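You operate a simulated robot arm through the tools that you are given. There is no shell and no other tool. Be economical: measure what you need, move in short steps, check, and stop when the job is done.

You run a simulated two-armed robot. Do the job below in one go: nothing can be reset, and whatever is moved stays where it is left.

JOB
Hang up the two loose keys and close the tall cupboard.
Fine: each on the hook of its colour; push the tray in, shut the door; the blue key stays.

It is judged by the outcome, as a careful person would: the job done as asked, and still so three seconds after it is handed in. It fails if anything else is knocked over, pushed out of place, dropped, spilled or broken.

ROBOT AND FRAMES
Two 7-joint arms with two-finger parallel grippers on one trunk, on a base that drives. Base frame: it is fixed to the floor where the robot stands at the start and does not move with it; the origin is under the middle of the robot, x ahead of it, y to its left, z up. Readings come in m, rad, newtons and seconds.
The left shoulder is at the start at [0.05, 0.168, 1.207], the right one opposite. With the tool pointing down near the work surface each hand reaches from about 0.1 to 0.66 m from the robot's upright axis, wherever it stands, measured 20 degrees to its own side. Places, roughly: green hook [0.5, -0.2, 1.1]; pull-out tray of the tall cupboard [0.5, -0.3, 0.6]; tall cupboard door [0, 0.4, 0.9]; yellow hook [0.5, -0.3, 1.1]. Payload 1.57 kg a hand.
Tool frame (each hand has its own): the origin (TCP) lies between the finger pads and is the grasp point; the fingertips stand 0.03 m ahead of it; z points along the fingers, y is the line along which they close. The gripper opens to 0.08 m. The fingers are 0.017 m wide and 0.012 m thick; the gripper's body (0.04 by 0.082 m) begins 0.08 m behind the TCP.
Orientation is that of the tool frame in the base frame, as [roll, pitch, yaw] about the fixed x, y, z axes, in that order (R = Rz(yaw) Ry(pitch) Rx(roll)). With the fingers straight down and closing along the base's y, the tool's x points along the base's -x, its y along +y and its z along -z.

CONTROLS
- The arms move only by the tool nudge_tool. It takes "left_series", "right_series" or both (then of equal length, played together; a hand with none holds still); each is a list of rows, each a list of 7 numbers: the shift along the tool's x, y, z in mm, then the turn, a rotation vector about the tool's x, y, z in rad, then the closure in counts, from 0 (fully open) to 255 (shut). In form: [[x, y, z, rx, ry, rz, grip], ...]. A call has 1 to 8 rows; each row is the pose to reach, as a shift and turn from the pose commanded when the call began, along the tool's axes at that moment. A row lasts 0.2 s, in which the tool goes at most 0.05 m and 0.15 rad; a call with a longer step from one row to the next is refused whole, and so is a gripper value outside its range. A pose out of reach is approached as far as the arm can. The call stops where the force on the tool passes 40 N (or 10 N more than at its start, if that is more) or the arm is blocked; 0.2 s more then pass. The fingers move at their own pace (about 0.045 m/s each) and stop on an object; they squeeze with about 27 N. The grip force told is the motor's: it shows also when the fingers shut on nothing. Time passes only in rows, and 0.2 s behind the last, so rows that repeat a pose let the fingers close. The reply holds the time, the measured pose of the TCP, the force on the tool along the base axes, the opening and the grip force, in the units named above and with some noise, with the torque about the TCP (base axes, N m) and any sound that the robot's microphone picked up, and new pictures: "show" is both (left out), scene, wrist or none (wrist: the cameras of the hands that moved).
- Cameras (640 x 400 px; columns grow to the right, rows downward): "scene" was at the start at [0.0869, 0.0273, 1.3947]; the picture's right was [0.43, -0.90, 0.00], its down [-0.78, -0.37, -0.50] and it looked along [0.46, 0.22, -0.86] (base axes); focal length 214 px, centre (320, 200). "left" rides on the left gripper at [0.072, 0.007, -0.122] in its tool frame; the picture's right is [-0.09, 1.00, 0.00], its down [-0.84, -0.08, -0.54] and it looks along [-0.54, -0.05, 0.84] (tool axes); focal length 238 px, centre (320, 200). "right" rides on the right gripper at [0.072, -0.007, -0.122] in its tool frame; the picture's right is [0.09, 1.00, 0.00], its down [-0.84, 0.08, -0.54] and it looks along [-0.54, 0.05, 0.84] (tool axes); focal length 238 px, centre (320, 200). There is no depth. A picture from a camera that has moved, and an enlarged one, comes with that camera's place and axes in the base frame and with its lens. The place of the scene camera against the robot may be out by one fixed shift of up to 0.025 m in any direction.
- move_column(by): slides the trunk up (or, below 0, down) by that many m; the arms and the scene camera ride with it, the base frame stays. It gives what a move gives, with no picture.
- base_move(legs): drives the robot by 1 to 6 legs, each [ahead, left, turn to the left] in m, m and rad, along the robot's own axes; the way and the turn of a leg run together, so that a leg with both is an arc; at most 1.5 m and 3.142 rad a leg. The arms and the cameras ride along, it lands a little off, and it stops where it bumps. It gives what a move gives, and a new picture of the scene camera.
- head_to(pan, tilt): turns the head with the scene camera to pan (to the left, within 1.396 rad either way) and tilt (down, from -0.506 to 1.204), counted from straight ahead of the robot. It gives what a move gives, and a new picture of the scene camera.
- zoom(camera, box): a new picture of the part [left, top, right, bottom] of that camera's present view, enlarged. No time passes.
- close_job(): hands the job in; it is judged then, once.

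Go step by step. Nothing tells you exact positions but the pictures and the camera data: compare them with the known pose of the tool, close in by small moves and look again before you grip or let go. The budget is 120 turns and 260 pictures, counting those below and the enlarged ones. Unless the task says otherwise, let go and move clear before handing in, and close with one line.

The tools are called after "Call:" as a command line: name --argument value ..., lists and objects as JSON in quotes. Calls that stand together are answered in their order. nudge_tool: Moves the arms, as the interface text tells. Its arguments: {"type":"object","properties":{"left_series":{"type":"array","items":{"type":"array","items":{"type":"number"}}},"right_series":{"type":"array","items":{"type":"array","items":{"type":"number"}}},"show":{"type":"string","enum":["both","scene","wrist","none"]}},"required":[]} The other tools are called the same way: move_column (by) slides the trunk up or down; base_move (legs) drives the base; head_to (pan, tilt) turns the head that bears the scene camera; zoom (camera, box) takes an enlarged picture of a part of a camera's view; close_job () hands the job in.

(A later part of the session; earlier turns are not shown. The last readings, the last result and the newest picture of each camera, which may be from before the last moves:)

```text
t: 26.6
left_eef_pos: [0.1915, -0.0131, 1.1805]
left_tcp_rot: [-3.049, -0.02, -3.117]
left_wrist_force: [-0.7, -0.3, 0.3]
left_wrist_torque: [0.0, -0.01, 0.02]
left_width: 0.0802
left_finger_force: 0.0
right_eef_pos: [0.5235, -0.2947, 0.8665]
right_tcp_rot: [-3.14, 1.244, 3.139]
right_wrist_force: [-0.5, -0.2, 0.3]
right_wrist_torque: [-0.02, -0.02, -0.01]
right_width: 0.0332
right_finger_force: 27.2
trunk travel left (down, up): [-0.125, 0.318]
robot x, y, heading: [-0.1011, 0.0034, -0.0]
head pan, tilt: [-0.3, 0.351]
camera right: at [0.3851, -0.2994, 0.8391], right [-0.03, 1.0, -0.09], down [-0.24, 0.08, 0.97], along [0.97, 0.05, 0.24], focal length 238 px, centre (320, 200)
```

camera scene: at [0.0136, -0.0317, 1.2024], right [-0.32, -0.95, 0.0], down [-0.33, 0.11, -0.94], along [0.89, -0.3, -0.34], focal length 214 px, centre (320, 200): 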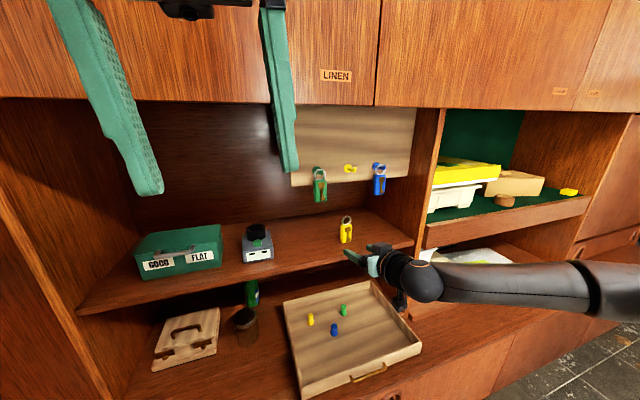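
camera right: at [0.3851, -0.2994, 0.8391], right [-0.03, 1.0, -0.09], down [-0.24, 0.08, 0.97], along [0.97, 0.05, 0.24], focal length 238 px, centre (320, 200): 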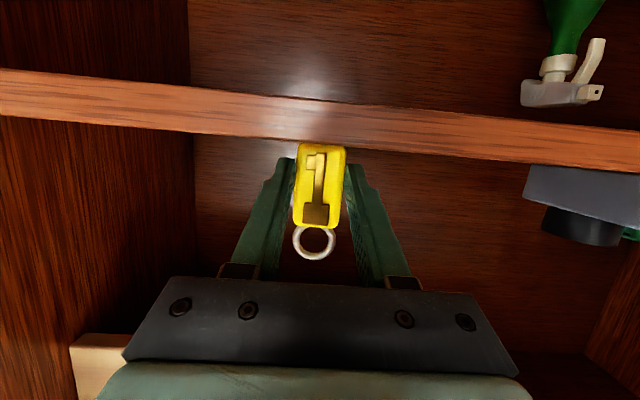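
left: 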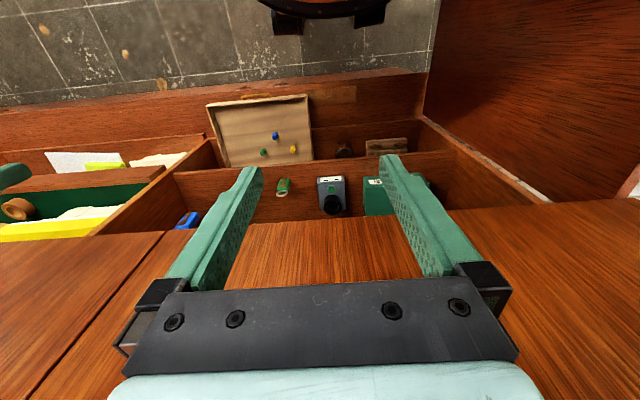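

Gripped. Lift, retract, and rise to the yellow hook the same way.

Call:
nudge_tool --right_series '[[-28, 0, -10, 0, 0, 0, 255], [-15, 0, -50, 0, 0, 0, 255], [-1, 0, -90, 0, 0, 0, 255], [-43, 1, -104, 0, 0, 0, 255], [-85, 2, -119, 0, 0, 0, 255], [-127, 3, -133, 0, 0, 0, 255], [-137, 3, -105, 0, 0, 0, 255], [-137, 3, -105, 0, 0, 0, 255]]'

Call:
zoom --camera "right" --box '[160, 120, 480, 320]'

Call:
zoom --camera "scene" --box '[290, 140, 410, 215]'

```text
t: 28.4
left_eef_pos: [0.1906, -0.0111, 1.1801]
left_tcp_rot: [-3.05, -0.023, -3.118]
left_wrist_force: [-0.7, -0.7, 1.0]
left_wrist_torque: [-0.01, -0.02, 0.0]
left_width: 0.0803
left_finger_force: 0.1
right_eef_pos: [0.4684, -0.2908, 1.0306]
right_tcp_rot: [-3.14, 1.242, 3.141]
right_wrist_force: [1.1, 0.7, -0.1]
right_wrist_torque: [0.02, -0.01, 0.0]
right_width: 0.0328
right_finger_force: 26.6
trunk travel left (down, up): [-0.125, 0.318]
robot x, y, heading: [-0.1016, 0.0, 0.002]
head pan, tilt: [-0.3, 0.351]
camera scene: at [0.0136, -0.0314, 1.2024], right [-0.32, -0.95, 0.0], down [-0.33, 0.11, -0.94], along [0.89, -0.3, -0.34], focal length 214 px, centre (320, 200)
camera right: at [0.3292, -0.2959, 1.0021], right [-0.03, 1.0, -0.09], down [-0.24, 0.08, 0.97], along [0.97, 0.05, 0.24], focal length 238 px, centre (320, 200)
```

scene: 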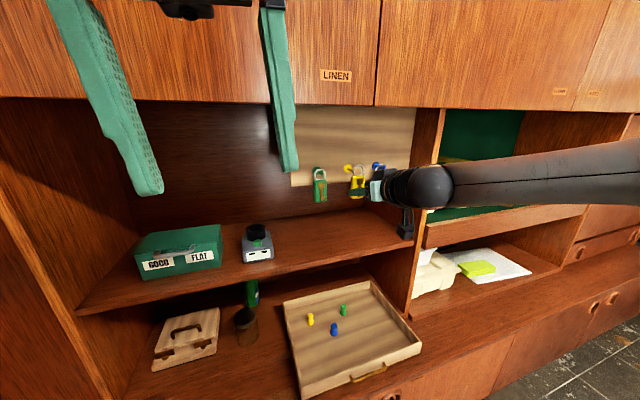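
right: 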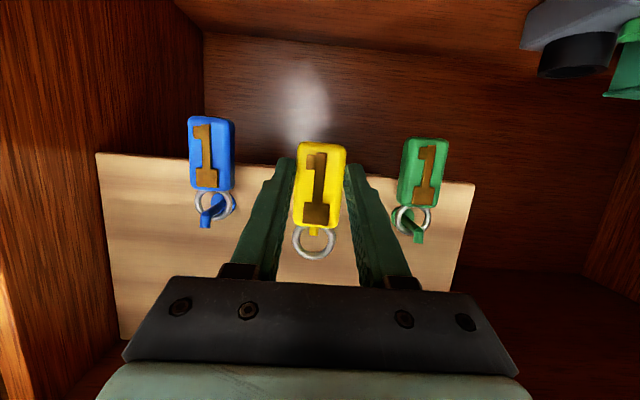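

```text
2.00 times, centred on (320, 220) of right
camera zoom: at [0.3292, -0.2959, 1.0021], right [-0.03, 1.0, -0.09], down [-0.24, 0.08, 0.97], along [0.97, 0.05, 0.24], focal length 477 px, centre (320, 160)
```

zoom: 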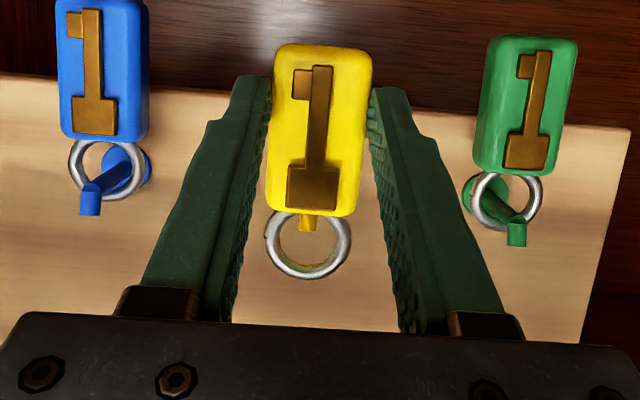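

```text
5.33 times, centred on (350, 178) of scene
camera zoom: at [0.0136, -0.0314, 1.2024], right [-0.32, -0.95, 0.0], down [-0.33, 0.11, -0.94], along [0.89, -0.3, -0.34], focal length 1144 px, centre (160, 320)
```

zoom: 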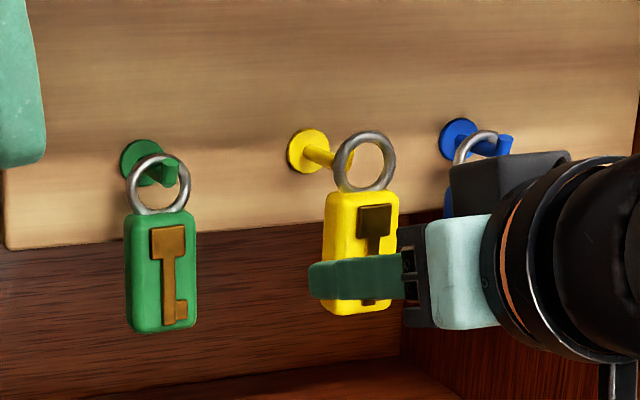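

The tip shows centred in the ring just like before; I lower 2 mm and advance 37 mm.

Call:
nudge_tool --right_series '[[0, 0, 7, 0, 0, 0, 255], [-2, 0, 14, 0, 0, 0, 255], [-5, 0, 21, 0, 0, 0, 255], [-7, 0, 28, 0, 0, 0, 255], [-10, 0, 36, 0, 0, 0, 255], [-10, 0, 36, 0, 0, 0, 255]]' --show "none"

Call:
zoom --camera "right" --box '[160, 120, 480, 320]'

Call:
zoom --camera "scene" --box '[290, 140, 410, 215]'

```text
t: 29.8
left_eef_pos: [0.1907, -0.0124, 1.1795]
left_tcp_rot: [-3.049, -0.023, -3.116]
left_wrist_force: [0.0, 0.0, -0.1]
left_wrist_torque: [0.01, 0.01, -0.04]
left_width: 0.0798
left_finger_force: 0.1
right_eef_pos: [0.5065, -0.2924, 1.0292]
right_tcp_rot: [-3.14, 1.243, 3.14]
right_wrist_force: [-1.1, -0.1, 0.1]
right_wrist_torque: [-0.02, -0.03, 0.0]
right_width: 0.0331
right_finger_force: 26.8
trunk travel left (down, up): [-0.125, 0.318]
robot x, y, heading: [-0.1007, 0.0022, 0.004]
head pan, tilt: [-0.3, 0.351]
```

```text
2.00 times, centred on (320, 220) of right
camera zoom: at [0.3671, -0.297, 1.0014], right [-0.03, 1.0, -0.09], down [-0.24, 0.08, 0.97], along [0.97, 0.05, 0.24], focal length 477 px, centre (320, 160)
```

zoom: 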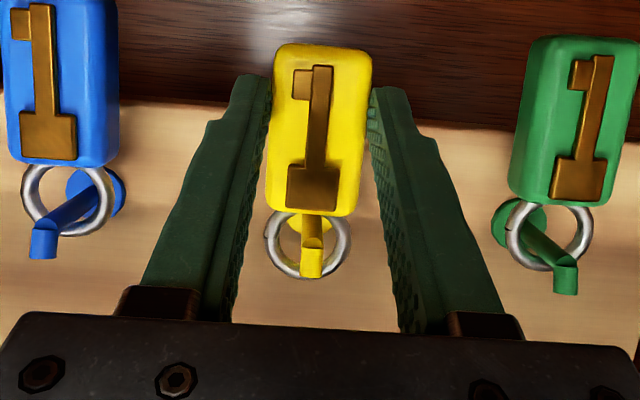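

```text
5.33 times, centred on (350, 178) of scene
camera zoom: at [0.0135, -0.0314, 1.2024], right [-0.32, -0.95, 0.0], down [-0.33, 0.11, -0.94], along [0.89, -0.3, -0.34], focal length 1144 px, centre (160, 320)
```

zoom: 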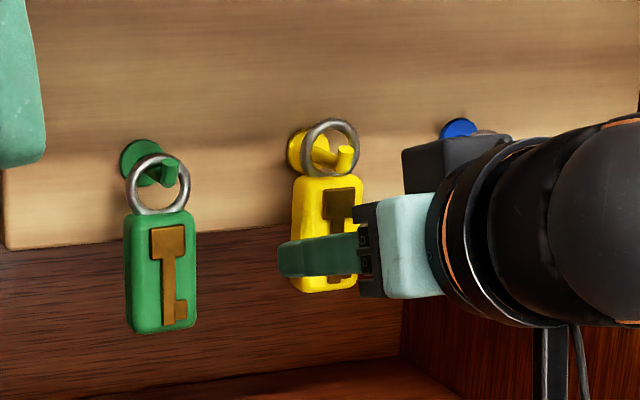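

The yellow tip is through the ring. I lower ~12 mm onto the peg, then look.

Call:
nudge_tool --right_series '[[4, 0, 1, 0, 0, 0, 255], [7, 0, 2, 0, 0, 0, 255], [10, 0, 3, 0, 0, 0, 255], [11.5, 0, 4, 0, 0, 0, 255], [11.5, 0, 4, 0, 0, 0, 255]]' --show "none"

Call:
zoom --camera "right" --box '[160, 120, 480, 320]'

```text
t: 31.0
left_eef_pos: [0.1903, -0.0131, 1.1814]
left_tcp_rot: [-3.048, -0.02, -3.115]
left_wrist_force: [-0.9, -0.1, -0.5]
left_wrist_torque: [-0.01, -0.01, 0.0]
left_width: 0.0805
left_finger_force: 0.0
right_eef_pos: [0.5051, -0.2922, 1.0188]
right_tcp_rot: [-3.137, 1.246, 3.141]
right_wrist_force: [1.2, 0.8, 6.2]
right_wrist_torque: [-0.06, -0.14, 0.03]
right_width: 0.0333
right_finger_force: 27.4
trunk travel left (down, up): [-0.125, 0.318]
robot x, y, heading: [-0.0992, -0.0016, 0.002]
head pan, tilt: [-0.3, 0.351]
```

```text
2.00 times, centred on (320, 220) of right
camera zoom: at [0.367, -0.2969, 0.9901], right [-0.03, 1.0, -0.09], down [-0.25, 0.08, 0.97], along [0.97, 0.05, 0.24], focal length 477 px, centre (320, 160)
```

zoom: 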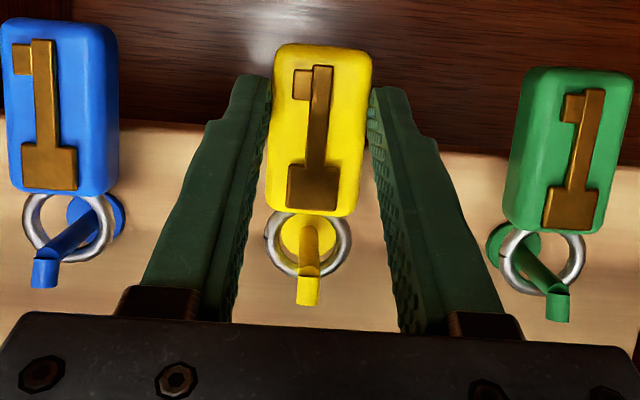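

Seated (6 N). I open gently and back straight out.

Call:
nudge_tool --right_series '[[-1.5, 0, -0.5, 0, 0, 0, 255], [-1.5, 0, -0.5, 0, 0, 0, 140], [-1.5, 0, -0.5, 0, 0, 0, 100], [-1.5, 0, -0.5, 0, 0, 0, 85], [-1.5, 0, -0.5, 0, 0, 0, 85], [11, 0, -40, 0, 0, 0, 85], [24, 0, -80, 0, 0, 0, 85], [34, 0, -110, 0, 0, 0, 85]]'

Call:
zoom --camera "scene" --box '[290, 140, 410, 215]'

```text
t: 32.8
left_eef_pos: [0.1906, -0.0122, 1.1809]
left_tcp_rot: [-3.05, -0.021, -3.116]
left_wrist_force: [-1.0, 0.6, 0.4]
left_wrist_torque: [-0.02, 0.04, -0.01]
left_width: 0.0797
left_finger_force: 0.1
right_eef_pos: [0.3898, -0.2921, 1.0225]
right_tcp_rot: [-3.139, 1.246, 3.138]
right_wrist_force: [-0.2, -0.3, -0.3]
right_wrist_torque: [0.0, -0.01, 0.02]
right_width: 0.0534
right_finger_force: 0.0
trunk travel left (down, up): [-0.125, 0.318]
robot x, y, heading: [-0.1036, -0.0023, -0.001]
head pan, tilt: [-0.3, 0.351]
camera scene: at [0.0133, -0.0315, 1.2025], right [-0.32, -0.95, 0.0], down [-0.32, 0.11, -0.94], along [0.89, -0.3, -0.34], focal length 214 px, centre (320, 200)
camera right: at [0.2514, -0.2978, 0.9928], right [-0.03, 1.0, -0.09], down [-0.24, 0.08, 0.97], along [0.97, 0.05, 0.24], focal length 238 px, centre (320, 200)
```

scene: 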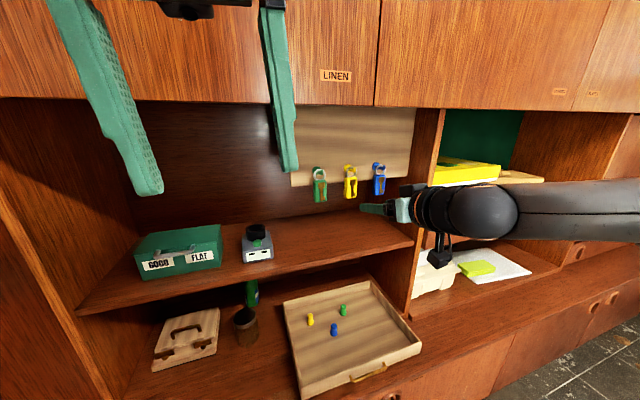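
right: 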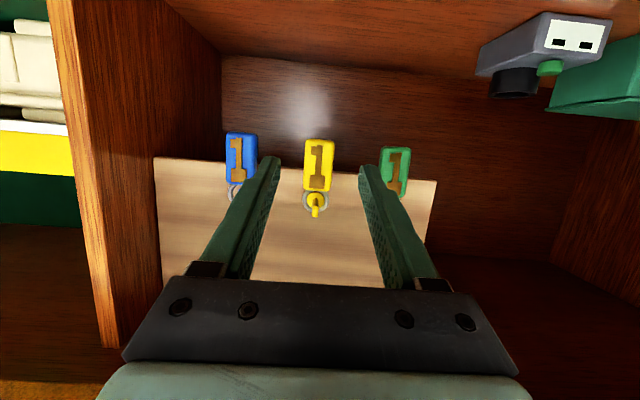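

```text
5.33 times, centred on (350, 178) of scene
camera zoom: at [0.0133, -0.0315, 1.2025], right [-0.32, -0.95, 0.0], down [-0.32, 0.11, -0.94], along [0.89, -0.3, -0.34], focal length 1144 px, centre (160, 320)
```

zoom: 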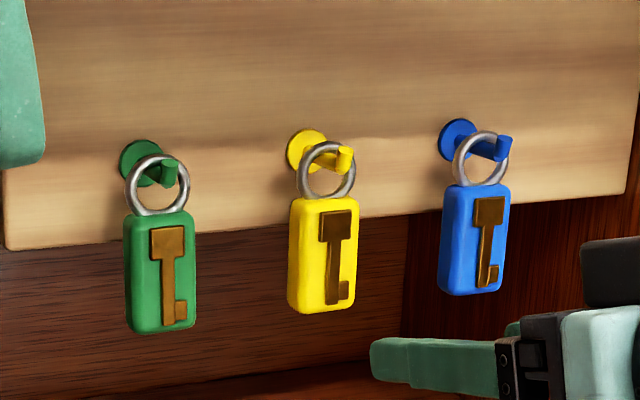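

Both keys hang properly. Next the tray: I back up and lower the trunk to look at it and reach its front.

Call:
base_move --legs '[[-0.15, 0, 0]]'

Call:
move_column --by -0.12

Call:
head_to --pan -0.2 --tilt 0.6

```text
t: 34.1
left_eef_pos: [0.043, -0.011, 1.1806]
left_tcp_rot: [-3.051, -0.02, -3.119]
left_wrist_force: [0.4, -0.8, -0.1]
left_wrist_torque: [-0.01, 0.01, 0.01]
left_width: 0.08
left_finger_force: 0.1
right_eef_pos: [0.2439, -0.2938, 1.0214]
right_tcp_rot: [-3.14, 1.243, 3.137]
right_wrist_force: [0.2, 0.0, -0.4]
right_wrist_torque: [0.01, -0.02, 0.03]
right_width: 0.0532
right_finger_force: 0.1
trunk travel left (down, up): [-0.125, 0.318]
robot x, y, heading: [-0.2454, 0.002, 0.001]
head pan, tilt: [-0.3, 0.351]
camera scene: at [-0.1339, -0.0314, 1.2024], right [-0.32, -0.95, 0.0], down [-0.32, 0.11, -0.94], along [0.89, -0.3, -0.34], focal length 214 px, centre (320, 200)
```

scene: 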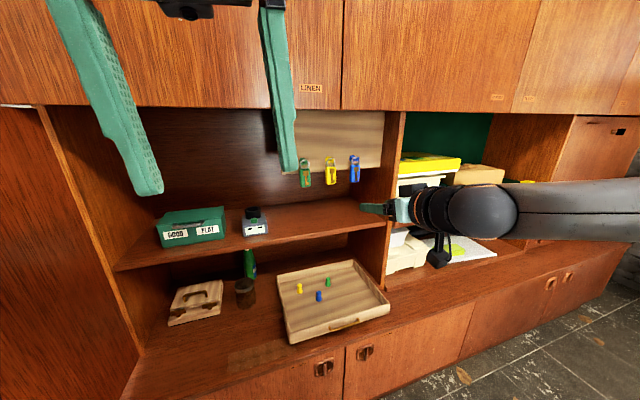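

```text
t: 35.6
left_eef_pos: [0.0433, -0.0118, 1.0601]
left_tcp_rot: [-3.049, -0.022, -3.119]
left_wrist_force: [-0.8, 0.3, -0.1]
left_wrist_torque: [0.04, 0.01, -0.03]
left_width: 0.08
left_finger_force: 0.0
right_eef_pos: [0.2439, -0.2932, 0.9012]
right_tcp_rot: [-3.137, 1.243, 3.138]
right_wrist_force: [-0.1, -0.1, 0.4]
right_wrist_torque: [0.03, 0.02, 0.02]
right_width: 0.0534
right_finger_force: 0.0
trunk travel left (down, up): [-0.005, 0.438]
robot x, y, heading: [-0.2465, 0.0006, -0.0]
head pan, tilt: [-0.3, 0.351]
```

```text
t: 36.4
left_eef_pos: [0.044, -0.0104, 1.0619]
left_tcp_rot: [-3.042, -0.025, -3.115]
left_wrist_force: [0.3, 0.1, 0.7]
left_wrist_torque: [0.0, 0.0, 0.0]
left_width: 0.0802
left_finger_force: 0.0
right_eef_pos: [0.2435, -0.2938, 0.9015]
right_tcp_rot: [-3.139, 1.242, 3.139]
right_wrist_force: [-0.2, 0.1, 0.2]
right_wrist_torque: [0.0, 0.03, 0.0]
right_width: 0.0534
right_finger_force: 0.0
trunk travel left (down, up): [-0.005, 0.438]
robot x, y, heading: [-0.2478, -0.0021, 0.002]
head pan, tilt: [-0.201, 0.6]
camera scene: at [-0.1354, -0.0254, 1.0635], right [-0.27, -0.96, 0.0], down [-0.51, 0.14, -0.85], along [0.82, -0.23, -0.53], focal length 214 px, centre (320, 200)
```

scene: 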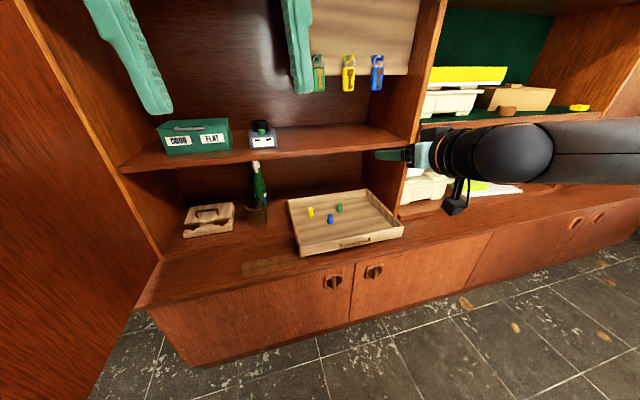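

The tray lies on the lower counter. I zoom on it.

Call:
zoom --camera "scene" --box '[160, 160, 420, 290]'

Call:
zoom --camera "scene" --box '[280, 180, 410, 265]'

```text
2.46 times, centred on (290, 225) of scene
camera zoom: at [-0.1354, -0.0254, 1.0635], right [-0.27, -0.96, 0.0], down [-0.51, 0.14, -0.85], along [0.82, -0.23, -0.53], focal length 528 px, centre (394, 138)
```

zoom: 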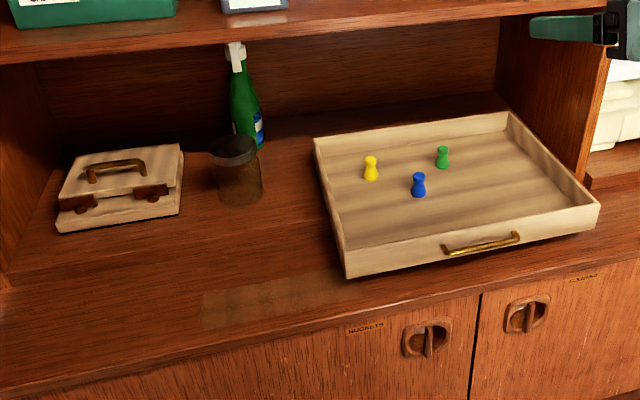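

```text
4.71 times, centred on (345, 222) of scene
camera zoom: at [-0.1354, -0.0254, 1.0635], right [-0.27, -0.96, 0.0], down [-0.51, 0.14, -0.85], along [0.82, -0.23, -0.53], focal length 1009 px, centre (202, 94)
```

zoom: 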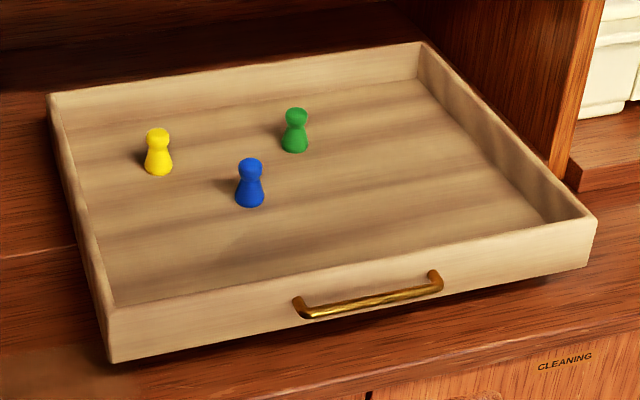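

The tray carries three standing pawns, so it must be pushed slowly. Its front is at x≈0.313, rim z≈0.628, centre y≈−0.256; I tilt the right hand steeper and bring it down in front of the handle, fingers shut.

Call:
nudge_tool --right_series '[[34, 8, 12, 0, 0.108, 0, 160], [68, 16, 23, 0, 0.217, 0, 255], [102, 24, 35, 0, 0.325, 0, 255], [136, 32, 46, 0, 0.434, 0, 255], [170, 38, 58, 0, 0.542, 0, 255]]'

```text
t: 37.6
left_eef_pos: [0.0449, -0.0096, 1.0627]
left_tcp_rot: [-3.041, -0.022, -3.115]
left_wrist_force: [-0.3, 0.0, -0.3]
left_wrist_torque: [-0.02, 0.01, -0.01]
left_width: 0.0802
left_finger_force: 0.0
right_eef_pos: [0.2451, -0.2564, 0.7211]
right_tcp_rot: [-3.141, 0.701, 3.135]
right_wrist_force: [-0.3, 0.1, 1.2]
right_wrist_torque: [0.01, -0.01, -0.04]
right_width: 0.0002
right_finger_force: 21.7
trunk travel left (down, up): [-0.005, 0.438]
robot x, y, heading: [-0.2465, 0.0014, 0.0]
head pan, tilt: [-0.201, 0.6]
camera scene: at [-0.1356, -0.0249, 1.0624], right [-0.26, -0.96, 0.0], down [-0.52, 0.14, -0.84], along [0.81, -0.22, -0.54], focal length 214 px, centre (320, 200)
camera right: at [0.1101, -0.2605, 0.7687], right [-0.06, 1.0, -0.06], down [0.29, 0.08, 0.95], along [0.95, 0.04, -0.3], focal length 238 px, centre (320, 200)
```

scene: 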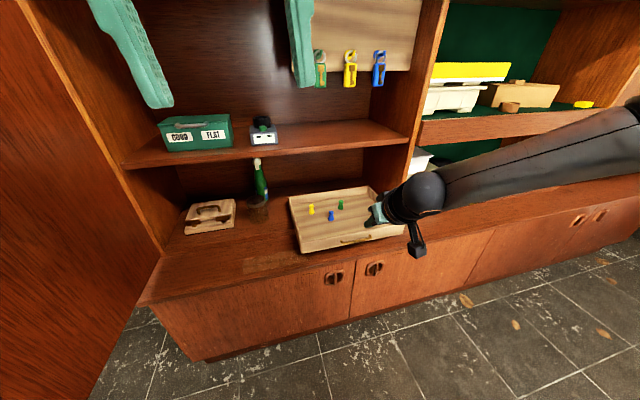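
right: 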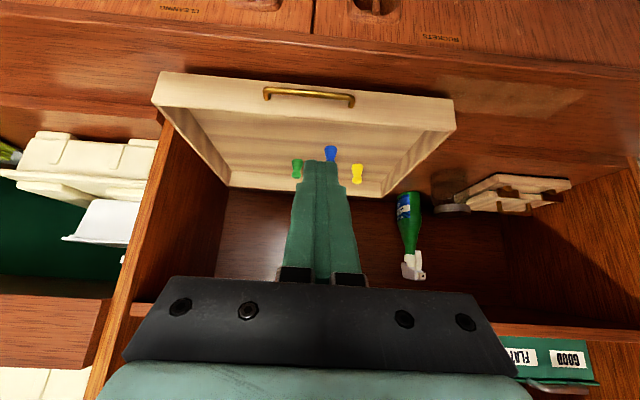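

I go 6 cm lower to refine the tray-front height by parallax.

Call:
nudge_tool --right_series '[[23, -5, 20, 0, 0, 0, 255], [46, -10, 39, 0, 0, 0, 255], [46, -10, 39, 0, 0, 0, 255]]'

Call:
zoom --camera "scene" --box '[280, 180, 430, 275]'

```text
t: 38.4
left_eef_pos: [0.0442, -0.0101, 1.0622]
left_tcp_rot: [-3.04, -0.023, -3.115]
left_wrist_force: [0.0, 0.1, -0.2]
left_wrist_torque: [0.01, 0.01, -0.05]
left_width: 0.08
left_finger_force: 0.1
right_eef_pos: [0.2345, -0.264, 0.661]
right_tcp_rot: [-3.14, 0.7, 3.136]
right_wrist_force: [0.1, 0.0, 1.3]
right_wrist_torque: [-0.01, -0.02, 0.0]
right_width: 0.0001
right_finger_force: 21.4
trunk travel left (down, up): [-0.005, 0.438]
robot x, y, heading: [-0.2501, 0.0007, -0.001]
head pan, tilt: [-0.201, 0.6]
camera scene: at [-0.1357, -0.0247, 1.0618], right [-0.26, -0.97, 0.0], down [-0.53, 0.14, -0.84], along [0.81, -0.22, -0.54], focal length 214 px, centre (320, 200)
camera right: at [0.0998, -0.2676, 0.709], right [-0.06, 1.0, -0.06], down [0.29, 0.08, 0.95], along [0.95, 0.04, -0.29], focal length 238 px, centre (320, 200)
```

scene: 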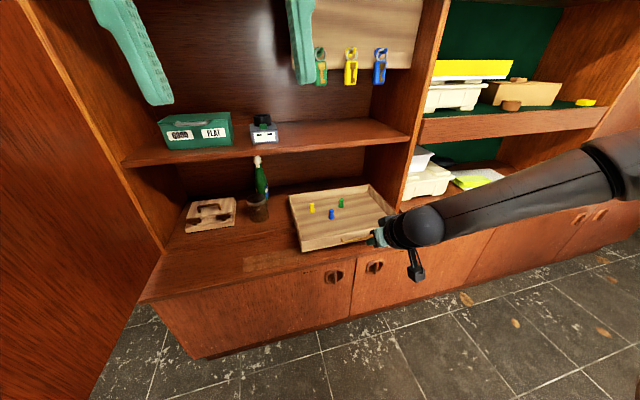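
right: 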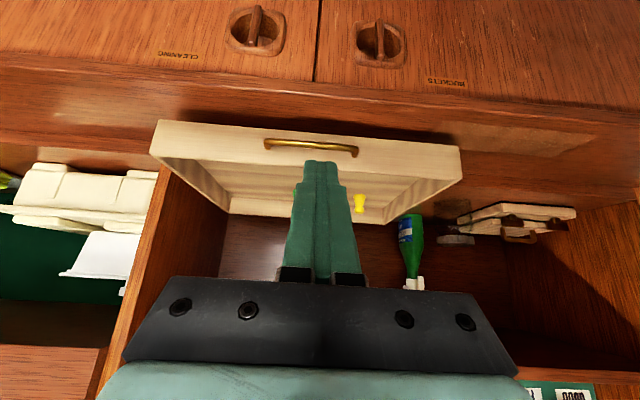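

```text
4.21 times, centred on (355, 228) of scene
camera zoom: at [-0.1357, -0.0247, 1.0618], right [-0.26, -0.97, 0.0], down [-0.53, 0.14, -0.84], along [0.81, -0.22, -0.54], focal length 903 px, centre (173, 84)
```

zoom: 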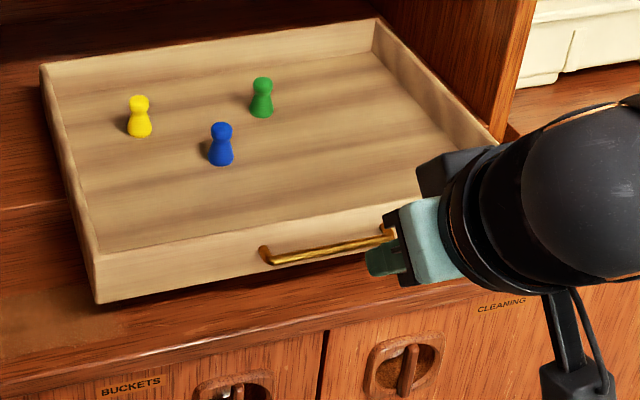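

Refined from the wrist camera: rim z≈0.596, panel x≈0.337, handle bar at z≈0.58, x≈0.328. I bring the closed tips down to the bar's height just in front of it.

Call:
nudge_tool --right_series '[[21, -3, 25, 0, 0, 0, 255], [43, -7, 50, 0, 0, 0, 255], [28, -7, 63, 0, 0, 0, 255], [20, -7, 70, 0, 0, 0, 255], [20, -7, 70, 0, 0, 0, 255]]'

Call:
zoom --camera "scene" --box '[280, 180, 430, 275]'

```text
t: 39.6
left_eef_pos: [0.0452, -0.0095, 1.0632]
left_tcp_rot: [-3.041, -0.021, -3.116]
left_wrist_force: [0.2, 0.5, 0.0]
left_wrist_torque: [0.02, -0.01, 0.03]
left_width: 0.08
left_finger_force: 0.0
right_eef_pos: [0.2647, -0.2716, 0.5932]
right_tcp_rot: [-3.141, 0.701, 3.136]
right_wrist_force: [-0.3, 0.2, 0.0]
right_wrist_torque: [-0.02, 0.01, 0.01]
right_width: 0.0
right_finger_force: 21.1
trunk travel left (down, up): [-0.005, 0.438]
robot x, y, heading: [-0.247, -0.0007, -0.005]
head pan, tilt: [-0.201, 0.6]
camera scene: at [-0.1359, -0.0244, 1.0612], right [-0.26, -0.97, 0.0], down [-0.53, 0.14, -0.83], along [0.81, -0.22, -0.55], focal length 214 px, centre (320, 200)
camera right: at [0.1302, -0.2774, 0.6414], right [-0.06, 1.0, -0.06], down [0.29, 0.08, 0.95], along [0.95, 0.04, -0.29], focal length 238 px, centre (320, 200)
```

scene: 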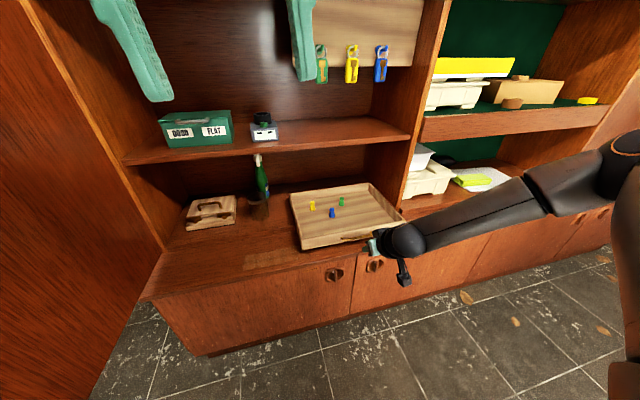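
right: 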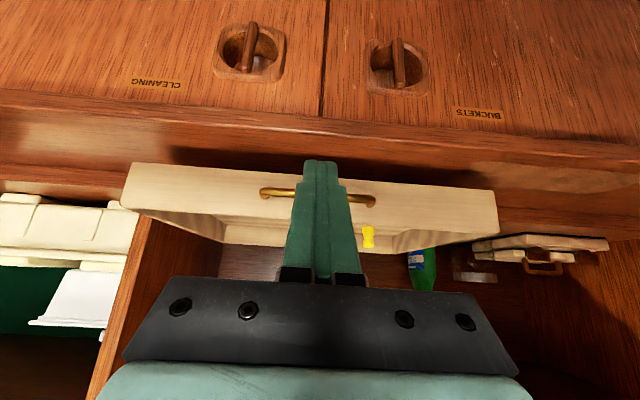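

```text
4.21 times, centred on (355, 228) of scene
camera zoom: at [-0.1359, -0.0244, 1.0612], right [-0.26, -0.97, 0.0], down [-0.53, 0.14, -0.83], along [0.81, -0.22, -0.55], focal length 903 px, centre (173, 84)
```

zoom: 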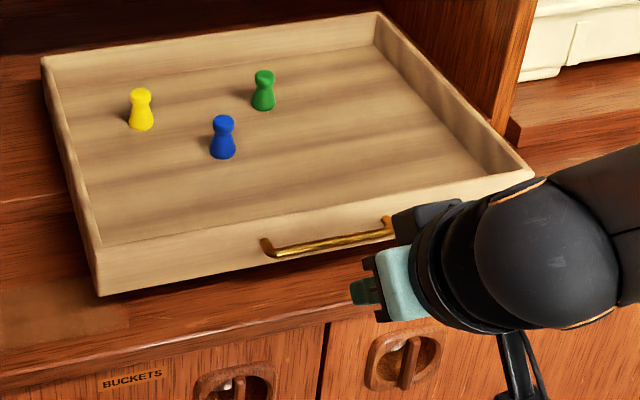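

The tips are at bar height, centred. I push slowly, 5 mm per row.

Call:
nudge_tool --right_series '[[-3.8, 0, 3.2, 0, 0, 0, 255], [-7.6, 0, 6.5, 0, 0, 0, 255], [-11.5, 0, 9.7, 0, 0, 0, 255], [-15.3, 0, 12.9, 0, 0, 0, 255], [-19.1, 0, 16.1, 0, 0, 0, 255], [-22.9, 0, 19.3, 0, 0, 0, 255], [-26, 0, 22, 0, 0, 0, 255], [-30, 0, 25, 0, 0, 0, 255]]'

```text
t: 41.4
left_eef_pos: [0.0437, -0.009, 1.0619]
left_tcp_rot: [-3.039, -0.023, -3.115]
left_wrist_force: [0.3, -0.5, 0.0]
left_wrist_torque: [0.0, -0.02, 0.0]
left_width: 0.0795
left_finger_force: 0.1
right_eef_pos: [0.3023, -0.2734, 0.5951]
right_tcp_rot: [-3.14, 0.701, 3.134]
right_wrist_force: [0.4, 0.4, 0.9]
right_wrist_torque: [0.01, -0.01, -0.04]
right_width: 0.0
right_finger_force: 21.1
trunk travel left (down, up): [-0.005, 0.438]
robot x, y, heading: [-0.2486, 0.0047, -0.002]
head pan, tilt: [-0.201, 0.6]
camera scene: at [-0.136, -0.0242, 1.0606], right [-0.26, -0.97, 0.0], down [-0.54, 0.14, -0.83], along [0.8, -0.21, -0.56], focal length 214 px, centre (320, 200)
camera right: at [0.1688, -0.2778, 0.6427], right [-0.07, 1.0, -0.06], down [0.29, 0.08, 0.95], along [0.95, 0.04, -0.29], focal length 238 px, centre (320, 200)
```

scene: 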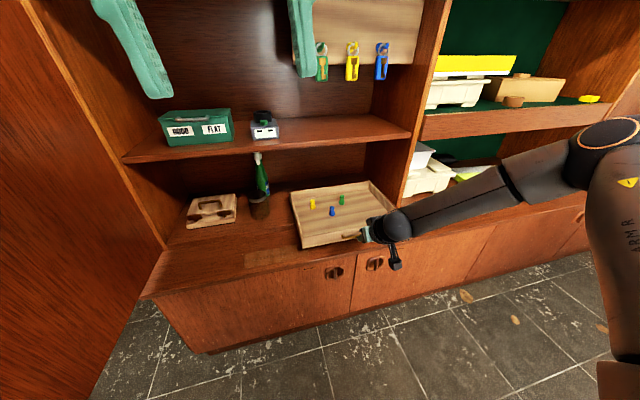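
right: 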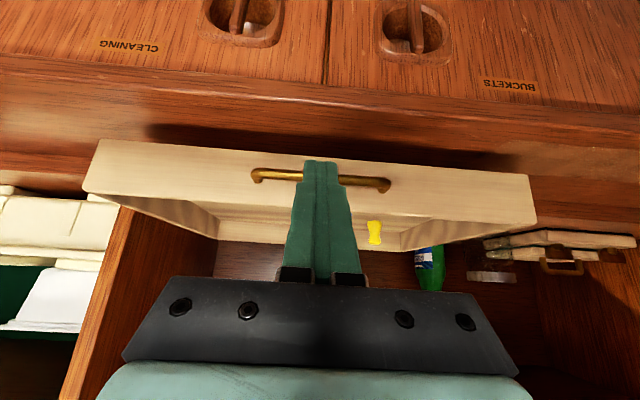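

About 14 mm to contact; the bar is slightly lower than the tip edge, so I lower 3 mm and keep pushing slowly.

Call:
nudge_tool --right_series '[[0, 0, 4.7, 0, 0, 0, 255], [-4, 0, 8, 0, 0, 0, 255], [-8, 0, 11, 0, 0, 0, 255], [-11.5, 0, 14, 0, 0, 0, 255], [-15.3, 0, 17.5, 0, 0, 0, 255], [-19, 0, 20.5, 0, 0, 0, 255], [-23, 0, 24, 0, 0, 0, 255], [-27, 0, 27, 0, 0, 0, 255]]'

```text
t: 43.2
left_eef_pos: [0.0438, -0.0099, 1.0624]
left_tcp_rot: [-3.039, -0.022, -3.114]
left_wrist_force: [-0.1, -1.0, 0.4]
left_wrist_torque: [0.01, 0.0, 0.03]
left_width: 0.0799
left_finger_force: 0.0
right_eef_pos: [0.3408, -0.2737, 0.5918]
right_tcp_rot: [-3.14, 0.701, 3.136]
right_wrist_force: [0.0, 1.0, 0.2]
right_wrist_torque: [0.05, -0.04, -0.01]
right_width: 0.0001
right_finger_force: 21.6
trunk travel left (down, up): [-0.005, 0.438]
robot x, y, heading: [-0.2481, -0.0019, -0.005]
head pan, tilt: [-0.201, 0.6]
camera scene: at [-0.1362, -0.0242, 1.0602], right [-0.26, -0.97, 0.0], down [-0.54, 0.14, -0.83], along [0.8, -0.21, -0.56], focal length 214 px, centre (320, 200)
camera right: at [0.2066, -0.278, 0.6398], right [-0.06, 1.0, -0.06], down [0.29, 0.08, 0.95], along [0.95, 0.04, -0.29], focal length 238 px, centre (320, 200)
```

scene: 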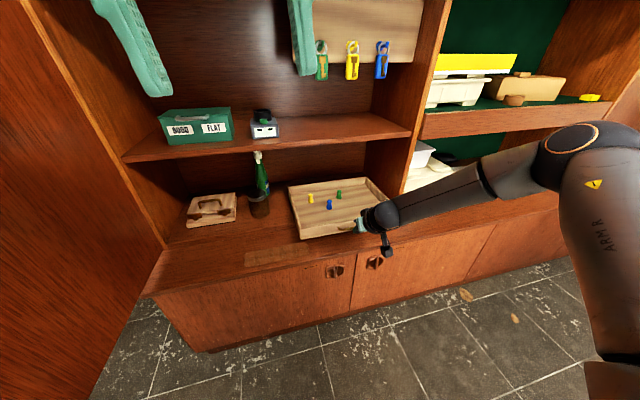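
right: 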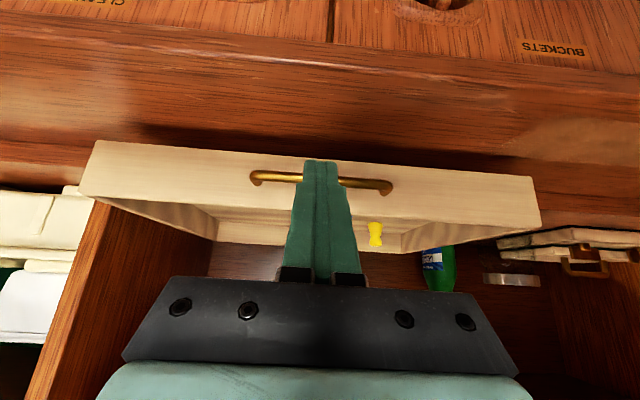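

The tray is sliding, pawns standing. I keep pushing at the same pace.

Call:
nudge_tool --right_series '[[-3.8, 0, 3.2, 0, 0, 0, 255], [-7.6, 0, 6.5, 0, 0, 0, 255], [-11.5, 0, 9.7, 0, 0, 0, 255], [-15.3, 0, 12.9, 0, 0, 0, 255], [-19.1, 0, 16.1, 0, 0, 0, 255], [-22.9, 0, 19.3, 0, 0, 0, 255], [-26.7, 0, 22.6, 0, 0, 0, 255], [-30.6, 0, 25.8, 0, 0, 0, 255]]' --show "none"

Call:
nudge_tool --right_series '[[-3.8, 0, 3.2, 0, 0, 0, 255], [-7.6, 0, 6.5, 0, 0, 0, 255], [-11.5, 0, 9.7, 0, 0, 0, 255], [-15.3, 0, 12.9, 0, 0, 0, 255], [-19.1, 0, 16.1, 0, 0, 0, 255], [-22.9, 0, 19.3, 0, 0, 0, 255]]'

```text
t: 45.0
left_eef_pos: [0.0444, -0.0091, 1.0624]
left_tcp_rot: [-3.038, -0.024, -3.115]
left_wrist_force: [-0.3, 0.1, 0.6]
left_wrist_torque: [0.03, -0.01, -0.01]
left_width: 0.08
left_finger_force: 0.1
right_eef_pos: [0.377, -0.2753, 0.5942]
right_tcp_rot: [-3.141, 0.701, 3.137]
right_wrist_force: [0.4, 0.4, -0.1]
right_wrist_torque: [-0.02, 0.06, 0.0]
right_width: 0.0
right_finger_force: 21.4
trunk travel left (down, up): [-0.005, 0.438]
robot x, y, heading: [-0.245, 0.001, -0.003]
head pan, tilt: [-0.201, 0.6]
```

```text
t: 46.4
left_eef_pos: [0.0451, -0.009, 1.063]
left_tcp_rot: [-3.039, -0.023, -3.116]
left_wrist_force: [-0.3, 0.6, 0.6]
left_wrist_torque: [0.03, 0.01, 0.0]
left_width: 0.08
left_finger_force: 0.0
right_eef_pos: [0.3919, -0.2805, 0.6079]
right_tcp_rot: [3.14, 0.701, 3.135]
right_wrist_force: [-0.4, -0.5, -0.5]
right_wrist_torque: [0.01, 0.03, -0.01]
right_width: 0.0002
right_finger_force: 21.4
right hand out of reach, approached as far as the arm can: row 1, 2, 3, 4, 5, 6
trunk travel left (down, up): [-0.005, 0.438]
robot x, y, heading: [-0.2513, 0.003, -0.003]
head pan, tilt: [-0.201, 0.6]
camera scene: at [-0.1363, -0.0242, 1.0599], right [-0.26, -0.97, 0.0], down [-0.54, 0.15, -0.83], along [0.8, -0.21, -0.56], focal length 214 px, centre (320, 200)
camera right: at [0.2572, -0.2865, 0.6541], right [-0.07, 1.0, -0.06], down [0.29, 0.08, 0.95], along [0.95, 0.04, -0.29], focal length 238 px, centre (320, 200)
```

scene: 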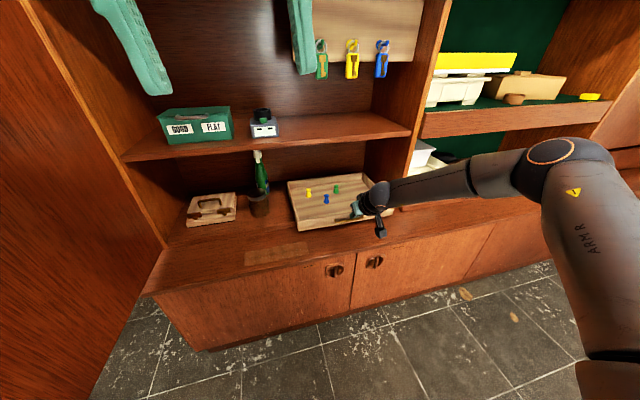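
right: 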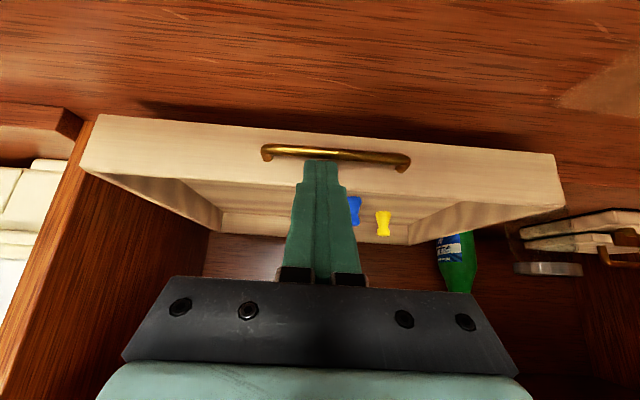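

The arm reached its limit and lifted slightly. I back the fingers off and drive the base forward 0.13 m to continue.

Call:
nudge_tool --right_series '[[13, 0, -31, 0, 0, 0, 255], [26, 0, -62, 0, 0, 0, 255], [60, 0, -90, 0, 0, 0, 255], [98, 0, -122, 0, 0, 0, 255]]' --show "none"

Call:
base_move --legs '[[0.12, 0, 0]]'

Call:
zoom --camera "right" --box '[0, 0, 640, 400]'

```text
t: 47.4
left_eef_pos: [0.0448, -0.01, 1.0619]
left_tcp_rot: [-3.038, -0.023, -3.116]
left_wrist_force: [0.8, 0.7, 0.8]
left_wrist_torque: [-0.01, 0.03, 0.01]
left_width: 0.08
left_finger_force: 0.1
right_eef_pos: [0.2389, -0.2832, 0.6383]
right_tcp_rot: [-3.139, 0.701, 3.137]
right_wrist_force: [-0.2, -0.4, -0.1]
right_wrist_torque: [0.01, 0.03, -0.02]
right_width: 0.0001
right_finger_force: 21.3
trunk travel left (down, up): [-0.005, 0.438]
robot x, y, heading: [-0.2446, 0.0, -0.004]
head pan, tilt: [-0.201, 0.6]
```

```text
t: 48.6
left_eef_pos: [0.1627, -0.0103, 1.0629]
left_tcp_rot: [-3.038, -0.023, -3.118]
left_wrist_force: [0.2, -0.9, 0.5]
left_wrist_torque: [0.01, 0.02, 0.01]
left_width: 0.0799
left_finger_force: 0.0
right_eef_pos: [0.3567, -0.2846, 0.6381]
right_tcp_rot: [-3.139, 0.702, 3.135]
right_wrist_force: [0.3, -0.3, 0.8]
right_wrist_torque: [-0.01, 0.0, -0.01]
right_width: 0.0
right_finger_force: 21.3
trunk travel left (down, up): [-0.005, 0.438]
robot x, y, heading: [-0.1306, 0.0017, 0.001]
head pan, tilt: [-0.201, 0.6]
camera scene: at [-0.0176, -0.0247, 1.0598], right [-0.26, -0.97, 0.0], down [-0.54, 0.15, -0.83], along [0.8, -0.22, -0.56], focal length 214 px, centre (320, 200)
```

scene: 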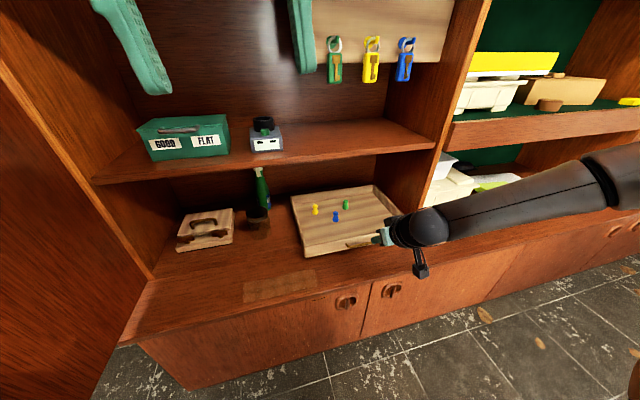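

```text
1.00 times, centred on (320, 200) of right
camera zoom: at [0.2226, -0.2887, 0.6856], right [-0.06, 1.0, -0.06], down [0.29, 0.08, 0.95], along [0.95, 0.04, -0.29], focal length 238 px, centre (320, 200)
```

zoom: 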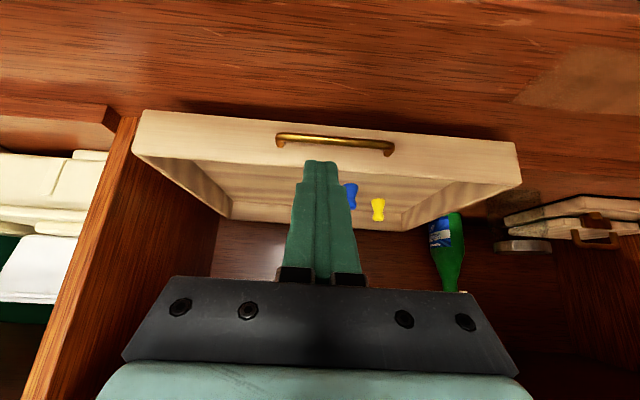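

The bar is now at x≈0.407, y≈−0.27. I lower the tips in front of it and resume the slow push.

Call:
nudge_tool --right_series '[[20, 7, 14, 0, 0, 0, 255], [39, 14, 27, 0, 0, 0, 255], [35, 14, 30, 0, 0, 0, 255], [31, 14, 34, 0, 0, 0, 255], [27, 14, 37, 0, 0, 0, 255], [23.5, 14, 40, 0, 0, 0, 255], [20, 14, 43, 0, 0, 0, 255], [16, 14, 46.5, 0, 0, 0, 255]]' --show "wrist"

Call:
nudge_tool --right_series '[[-3.8, 0, 3.2, 0, 0, 0, 255], [-7.6, 0, 6.5, 0, 0, 0, 255], [-11.5, 0, 9.7, 0, 0, 0, 255], [-15.3, 0, 12.9, 0, 0, 0, 255], [-19.1, 0, 16.1, 0, 0, 0, 255], [-22.9, 0, 19.3, 0, 0, 0, 255], [-26.7, 0, 22.6, 0, 0, 0, 255], [-30.6, 0, 25.8, 0, 0, 0, 255]]'

```text
t: 50.4
left_eef_pos: [0.163, -0.0093, 1.0627]
left_tcp_rot: [-3.038, -0.024, -3.116]
left_wrist_force: [-0.3, 0.1, -0.1]
left_wrist_torque: [0.0, -0.01, -0.01]
left_width: 0.0801
left_finger_force: 0.0
right_eef_pos: [0.3745, -0.2704, 0.5929]
right_tcp_rot: [-3.139, 0.699, 3.136]
right_wrist_force: [0.0, -0.9, 0.2]
right_wrist_torque: [0.02, 0.05, 0.02]
right_width: 0.0
right_finger_force: 21.2
trunk travel left (down, up): [-0.005, 0.438]
robot x, y, heading: [-0.1272, -0.0011, -0.006]
head pan, tilt: [-0.201, 0.6]
camera right: at [0.2402, -0.2752, 0.6396], right [-0.06, 1.0, -0.06], down [0.29, 0.08, 0.95], along [0.95, 0.04, -0.29], focal length 238 px, centre (320, 200)
```

right: 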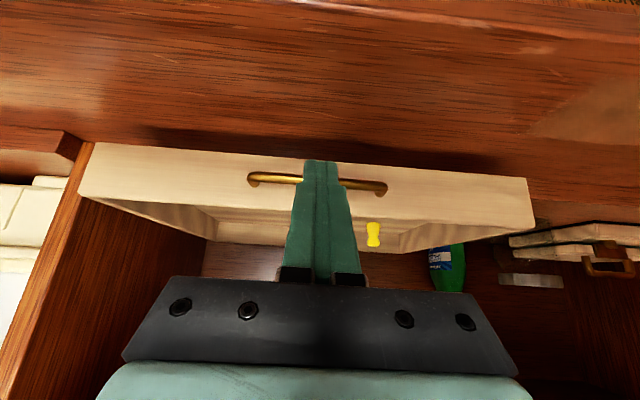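

```text
t: 52.2
left_eef_pos: [0.1624, -0.0089, 1.0633]
left_tcp_rot: [-3.036, -0.023, -3.117]
left_wrist_force: [0.3, -0.8, -0.9]
left_wrist_torque: [0.02, 0.0, 0.01]
left_width: 0.0801
left_finger_force: 0.1
right_eef_pos: [0.4142, -0.2714, 0.5924]
right_tcp_rot: [-3.14, 0.702, 3.137]
right_wrist_force: [0.6, 0.4, 0.3]
right_wrist_torque: [0.0, 0.01, -0.02]
right_width: 0.0001
right_finger_force: 21.8
trunk travel left (down, up): [-0.005, 0.438]
robot x, y, heading: [-0.1269, -0.0006, -0.002]
head pan, tilt: [-0.201, 0.6]
camera scene: at [-0.0174, -0.0235, 1.0594], right [-0.25, -0.97, 0.0], down [-0.55, 0.14, -0.82], along [0.8, -0.2, -0.57], focal length 214 px, centre (320, 200)
camera right: at [0.2805, -0.2756, 0.639], right [-0.06, 1.0, -0.06], down [0.29, 0.08, 0.95], along [0.95, 0.04, -0.29], focal length 238 px, centre (320, 200)
```

scene: 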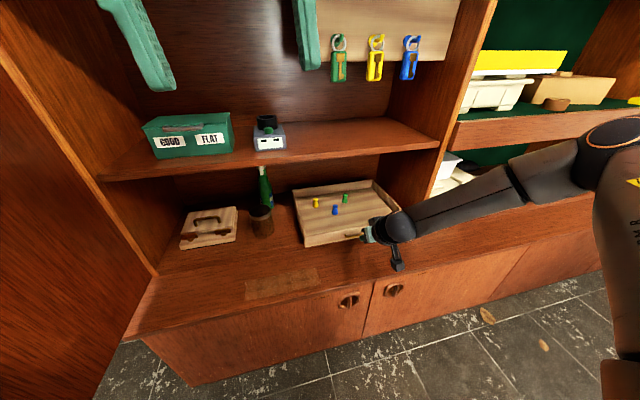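
right: 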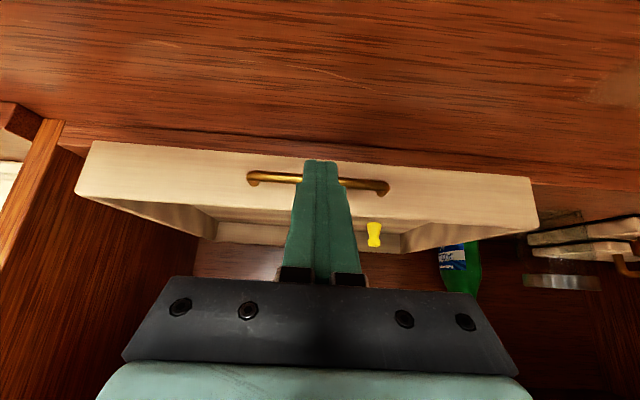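

Sliding well; the panel is near the niche's front edge. I continue.

Call:
nudge_tool --right_series '[[-3.8, 0, 3.2, 0, 0, 0, 255], [-7.6, 0, 6.5, 0, 0, 0, 255], [-11.5, 0, 9.7, 0, 0, 0, 255], [-15.3, 0, 12.9, 0, 0, 0, 255], [-19.1, 0, 16.1, 0, 0, 0, 255], [-22.9, 0, 19.3, 0, 0, 0, 255], [-26.7, 0, 22.6, 0, 0, 0, 255], [-30.6, 0, 25.8, 0, 0, 0, 255]]'

```text
t: 54.0
left_eef_pos: [0.164, -0.008, 1.064]
left_tcp_rot: [-3.036, -0.022, -3.116]
left_wrist_force: [-1.0, 0.5, 0.8]
left_wrist_torque: [0.02, 0.05, 0.04]
left_width: 0.0801
left_finger_force: 0.2
right_eef_pos: [0.4547, -0.2712, 0.5921]
right_tcp_rot: [3.141, 0.702, 3.134]
right_wrist_force: [-1.3, 0.2, 1.4]
right_wrist_torque: [-0.01, -0.01, 0.04]
right_width: 0.0001
right_finger_force: 20.9
trunk travel left (down, up): [-0.005, 0.438]
robot x, y, heading: [-0.1306, -0.001, -0.007]
head pan, tilt: [-0.201, 0.6]
camera scene: at [-0.0174, -0.0234, 1.0595], right [-0.25, -0.97, 0.0], down [-0.55, 0.14, -0.82], along [0.8, -0.2, -0.57], focal length 214 px, centre (320, 200)
camera right: at [0.3212, -0.2751, 0.6403], right [-0.06, 1.0, -0.06], down [0.29, 0.08, 0.95], along [0.95, 0.04, -0.29], focal length 238 px, centre (320, 200)
```

scene: 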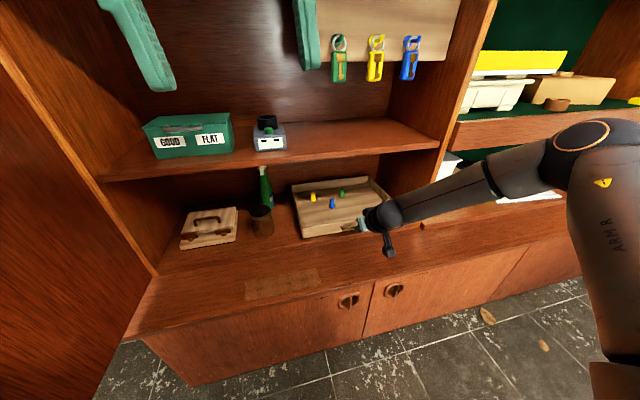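
right: 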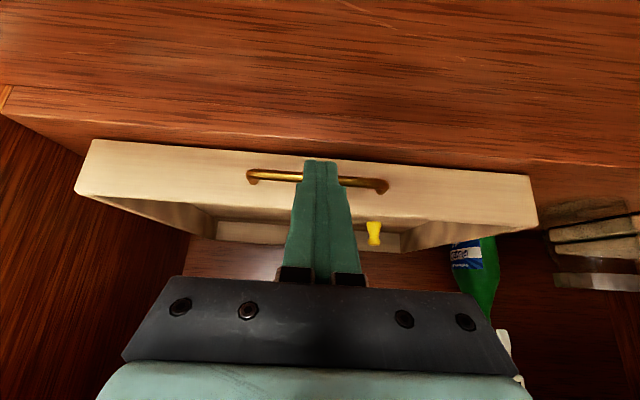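

The panel has just passed the front plane; I continue more slowly to find its end stop.

Call:
nudge_tool --right_series '[[-2.7, 0, 2.2, 0, 0, 0, 255], [-5.3, 0, 4.5, 0, 0, 0, 255], [-8, 0, 6.8, 0, 0, 0, 255], [-10.7, 0, 9, 0, 0, 0, 255], [-13.4, 0, 11.3, 0, 0, 0, 255], [-16, 0, 13.5, 0, 0, 0, 255], [-18.7, 0, 15.8, 0, 0, 0, 255], [-21.4, 0, 18, 0, 0, 0, 255]]' --show "wrist"

```text
t: 54.8
left_eef_pos: [0.1608, -0.0092, 1.0649]
left_tcp_rot: [-3.034, -0.018, -3.118]
left_wrist_force: [0.7, -0.8, -0.2]
left_wrist_torque: [0.02, -0.01, -0.01]
left_width: 0.08
left_finger_force: 0.2
right_eef_pos: [0.4576, -0.2706, 0.5936]
right_tcp_rot: [-3.141, 0.697, 3.134]
right_wrist_force: [-16.5, -1.2, 13.9]
right_wrist_torque: [-0.21, -0.12, 0.03]
right_width: 0.0001
right_finger_force: 21.3
trunk travel left (down, up): [-0.005, 0.438]
robot x, y, heading: [-0.127, -0.001, -0.004]
head pan, tilt: [-0.201, 0.6]
stopped in row 3 (right hand): the force on the tool passed its limit (the readings are from after the stop); the commanded pose is now the measured one
camera right: at [0.3239, -0.2752, 0.641], right [-0.06, 1.0, -0.06], down [0.29, 0.08, 0.95], along [0.95, 0.04, -0.3], focal length 238 px, centre (320, 200)
```

right: 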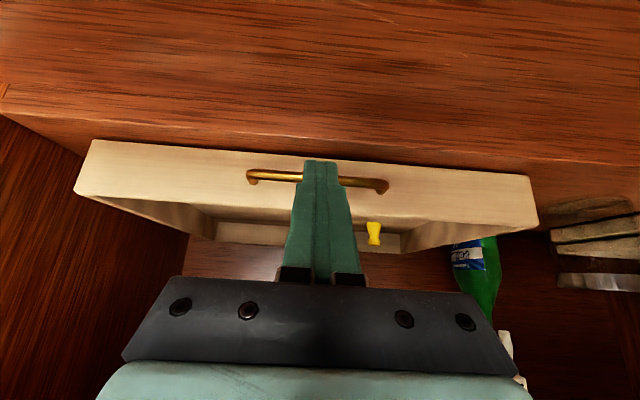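

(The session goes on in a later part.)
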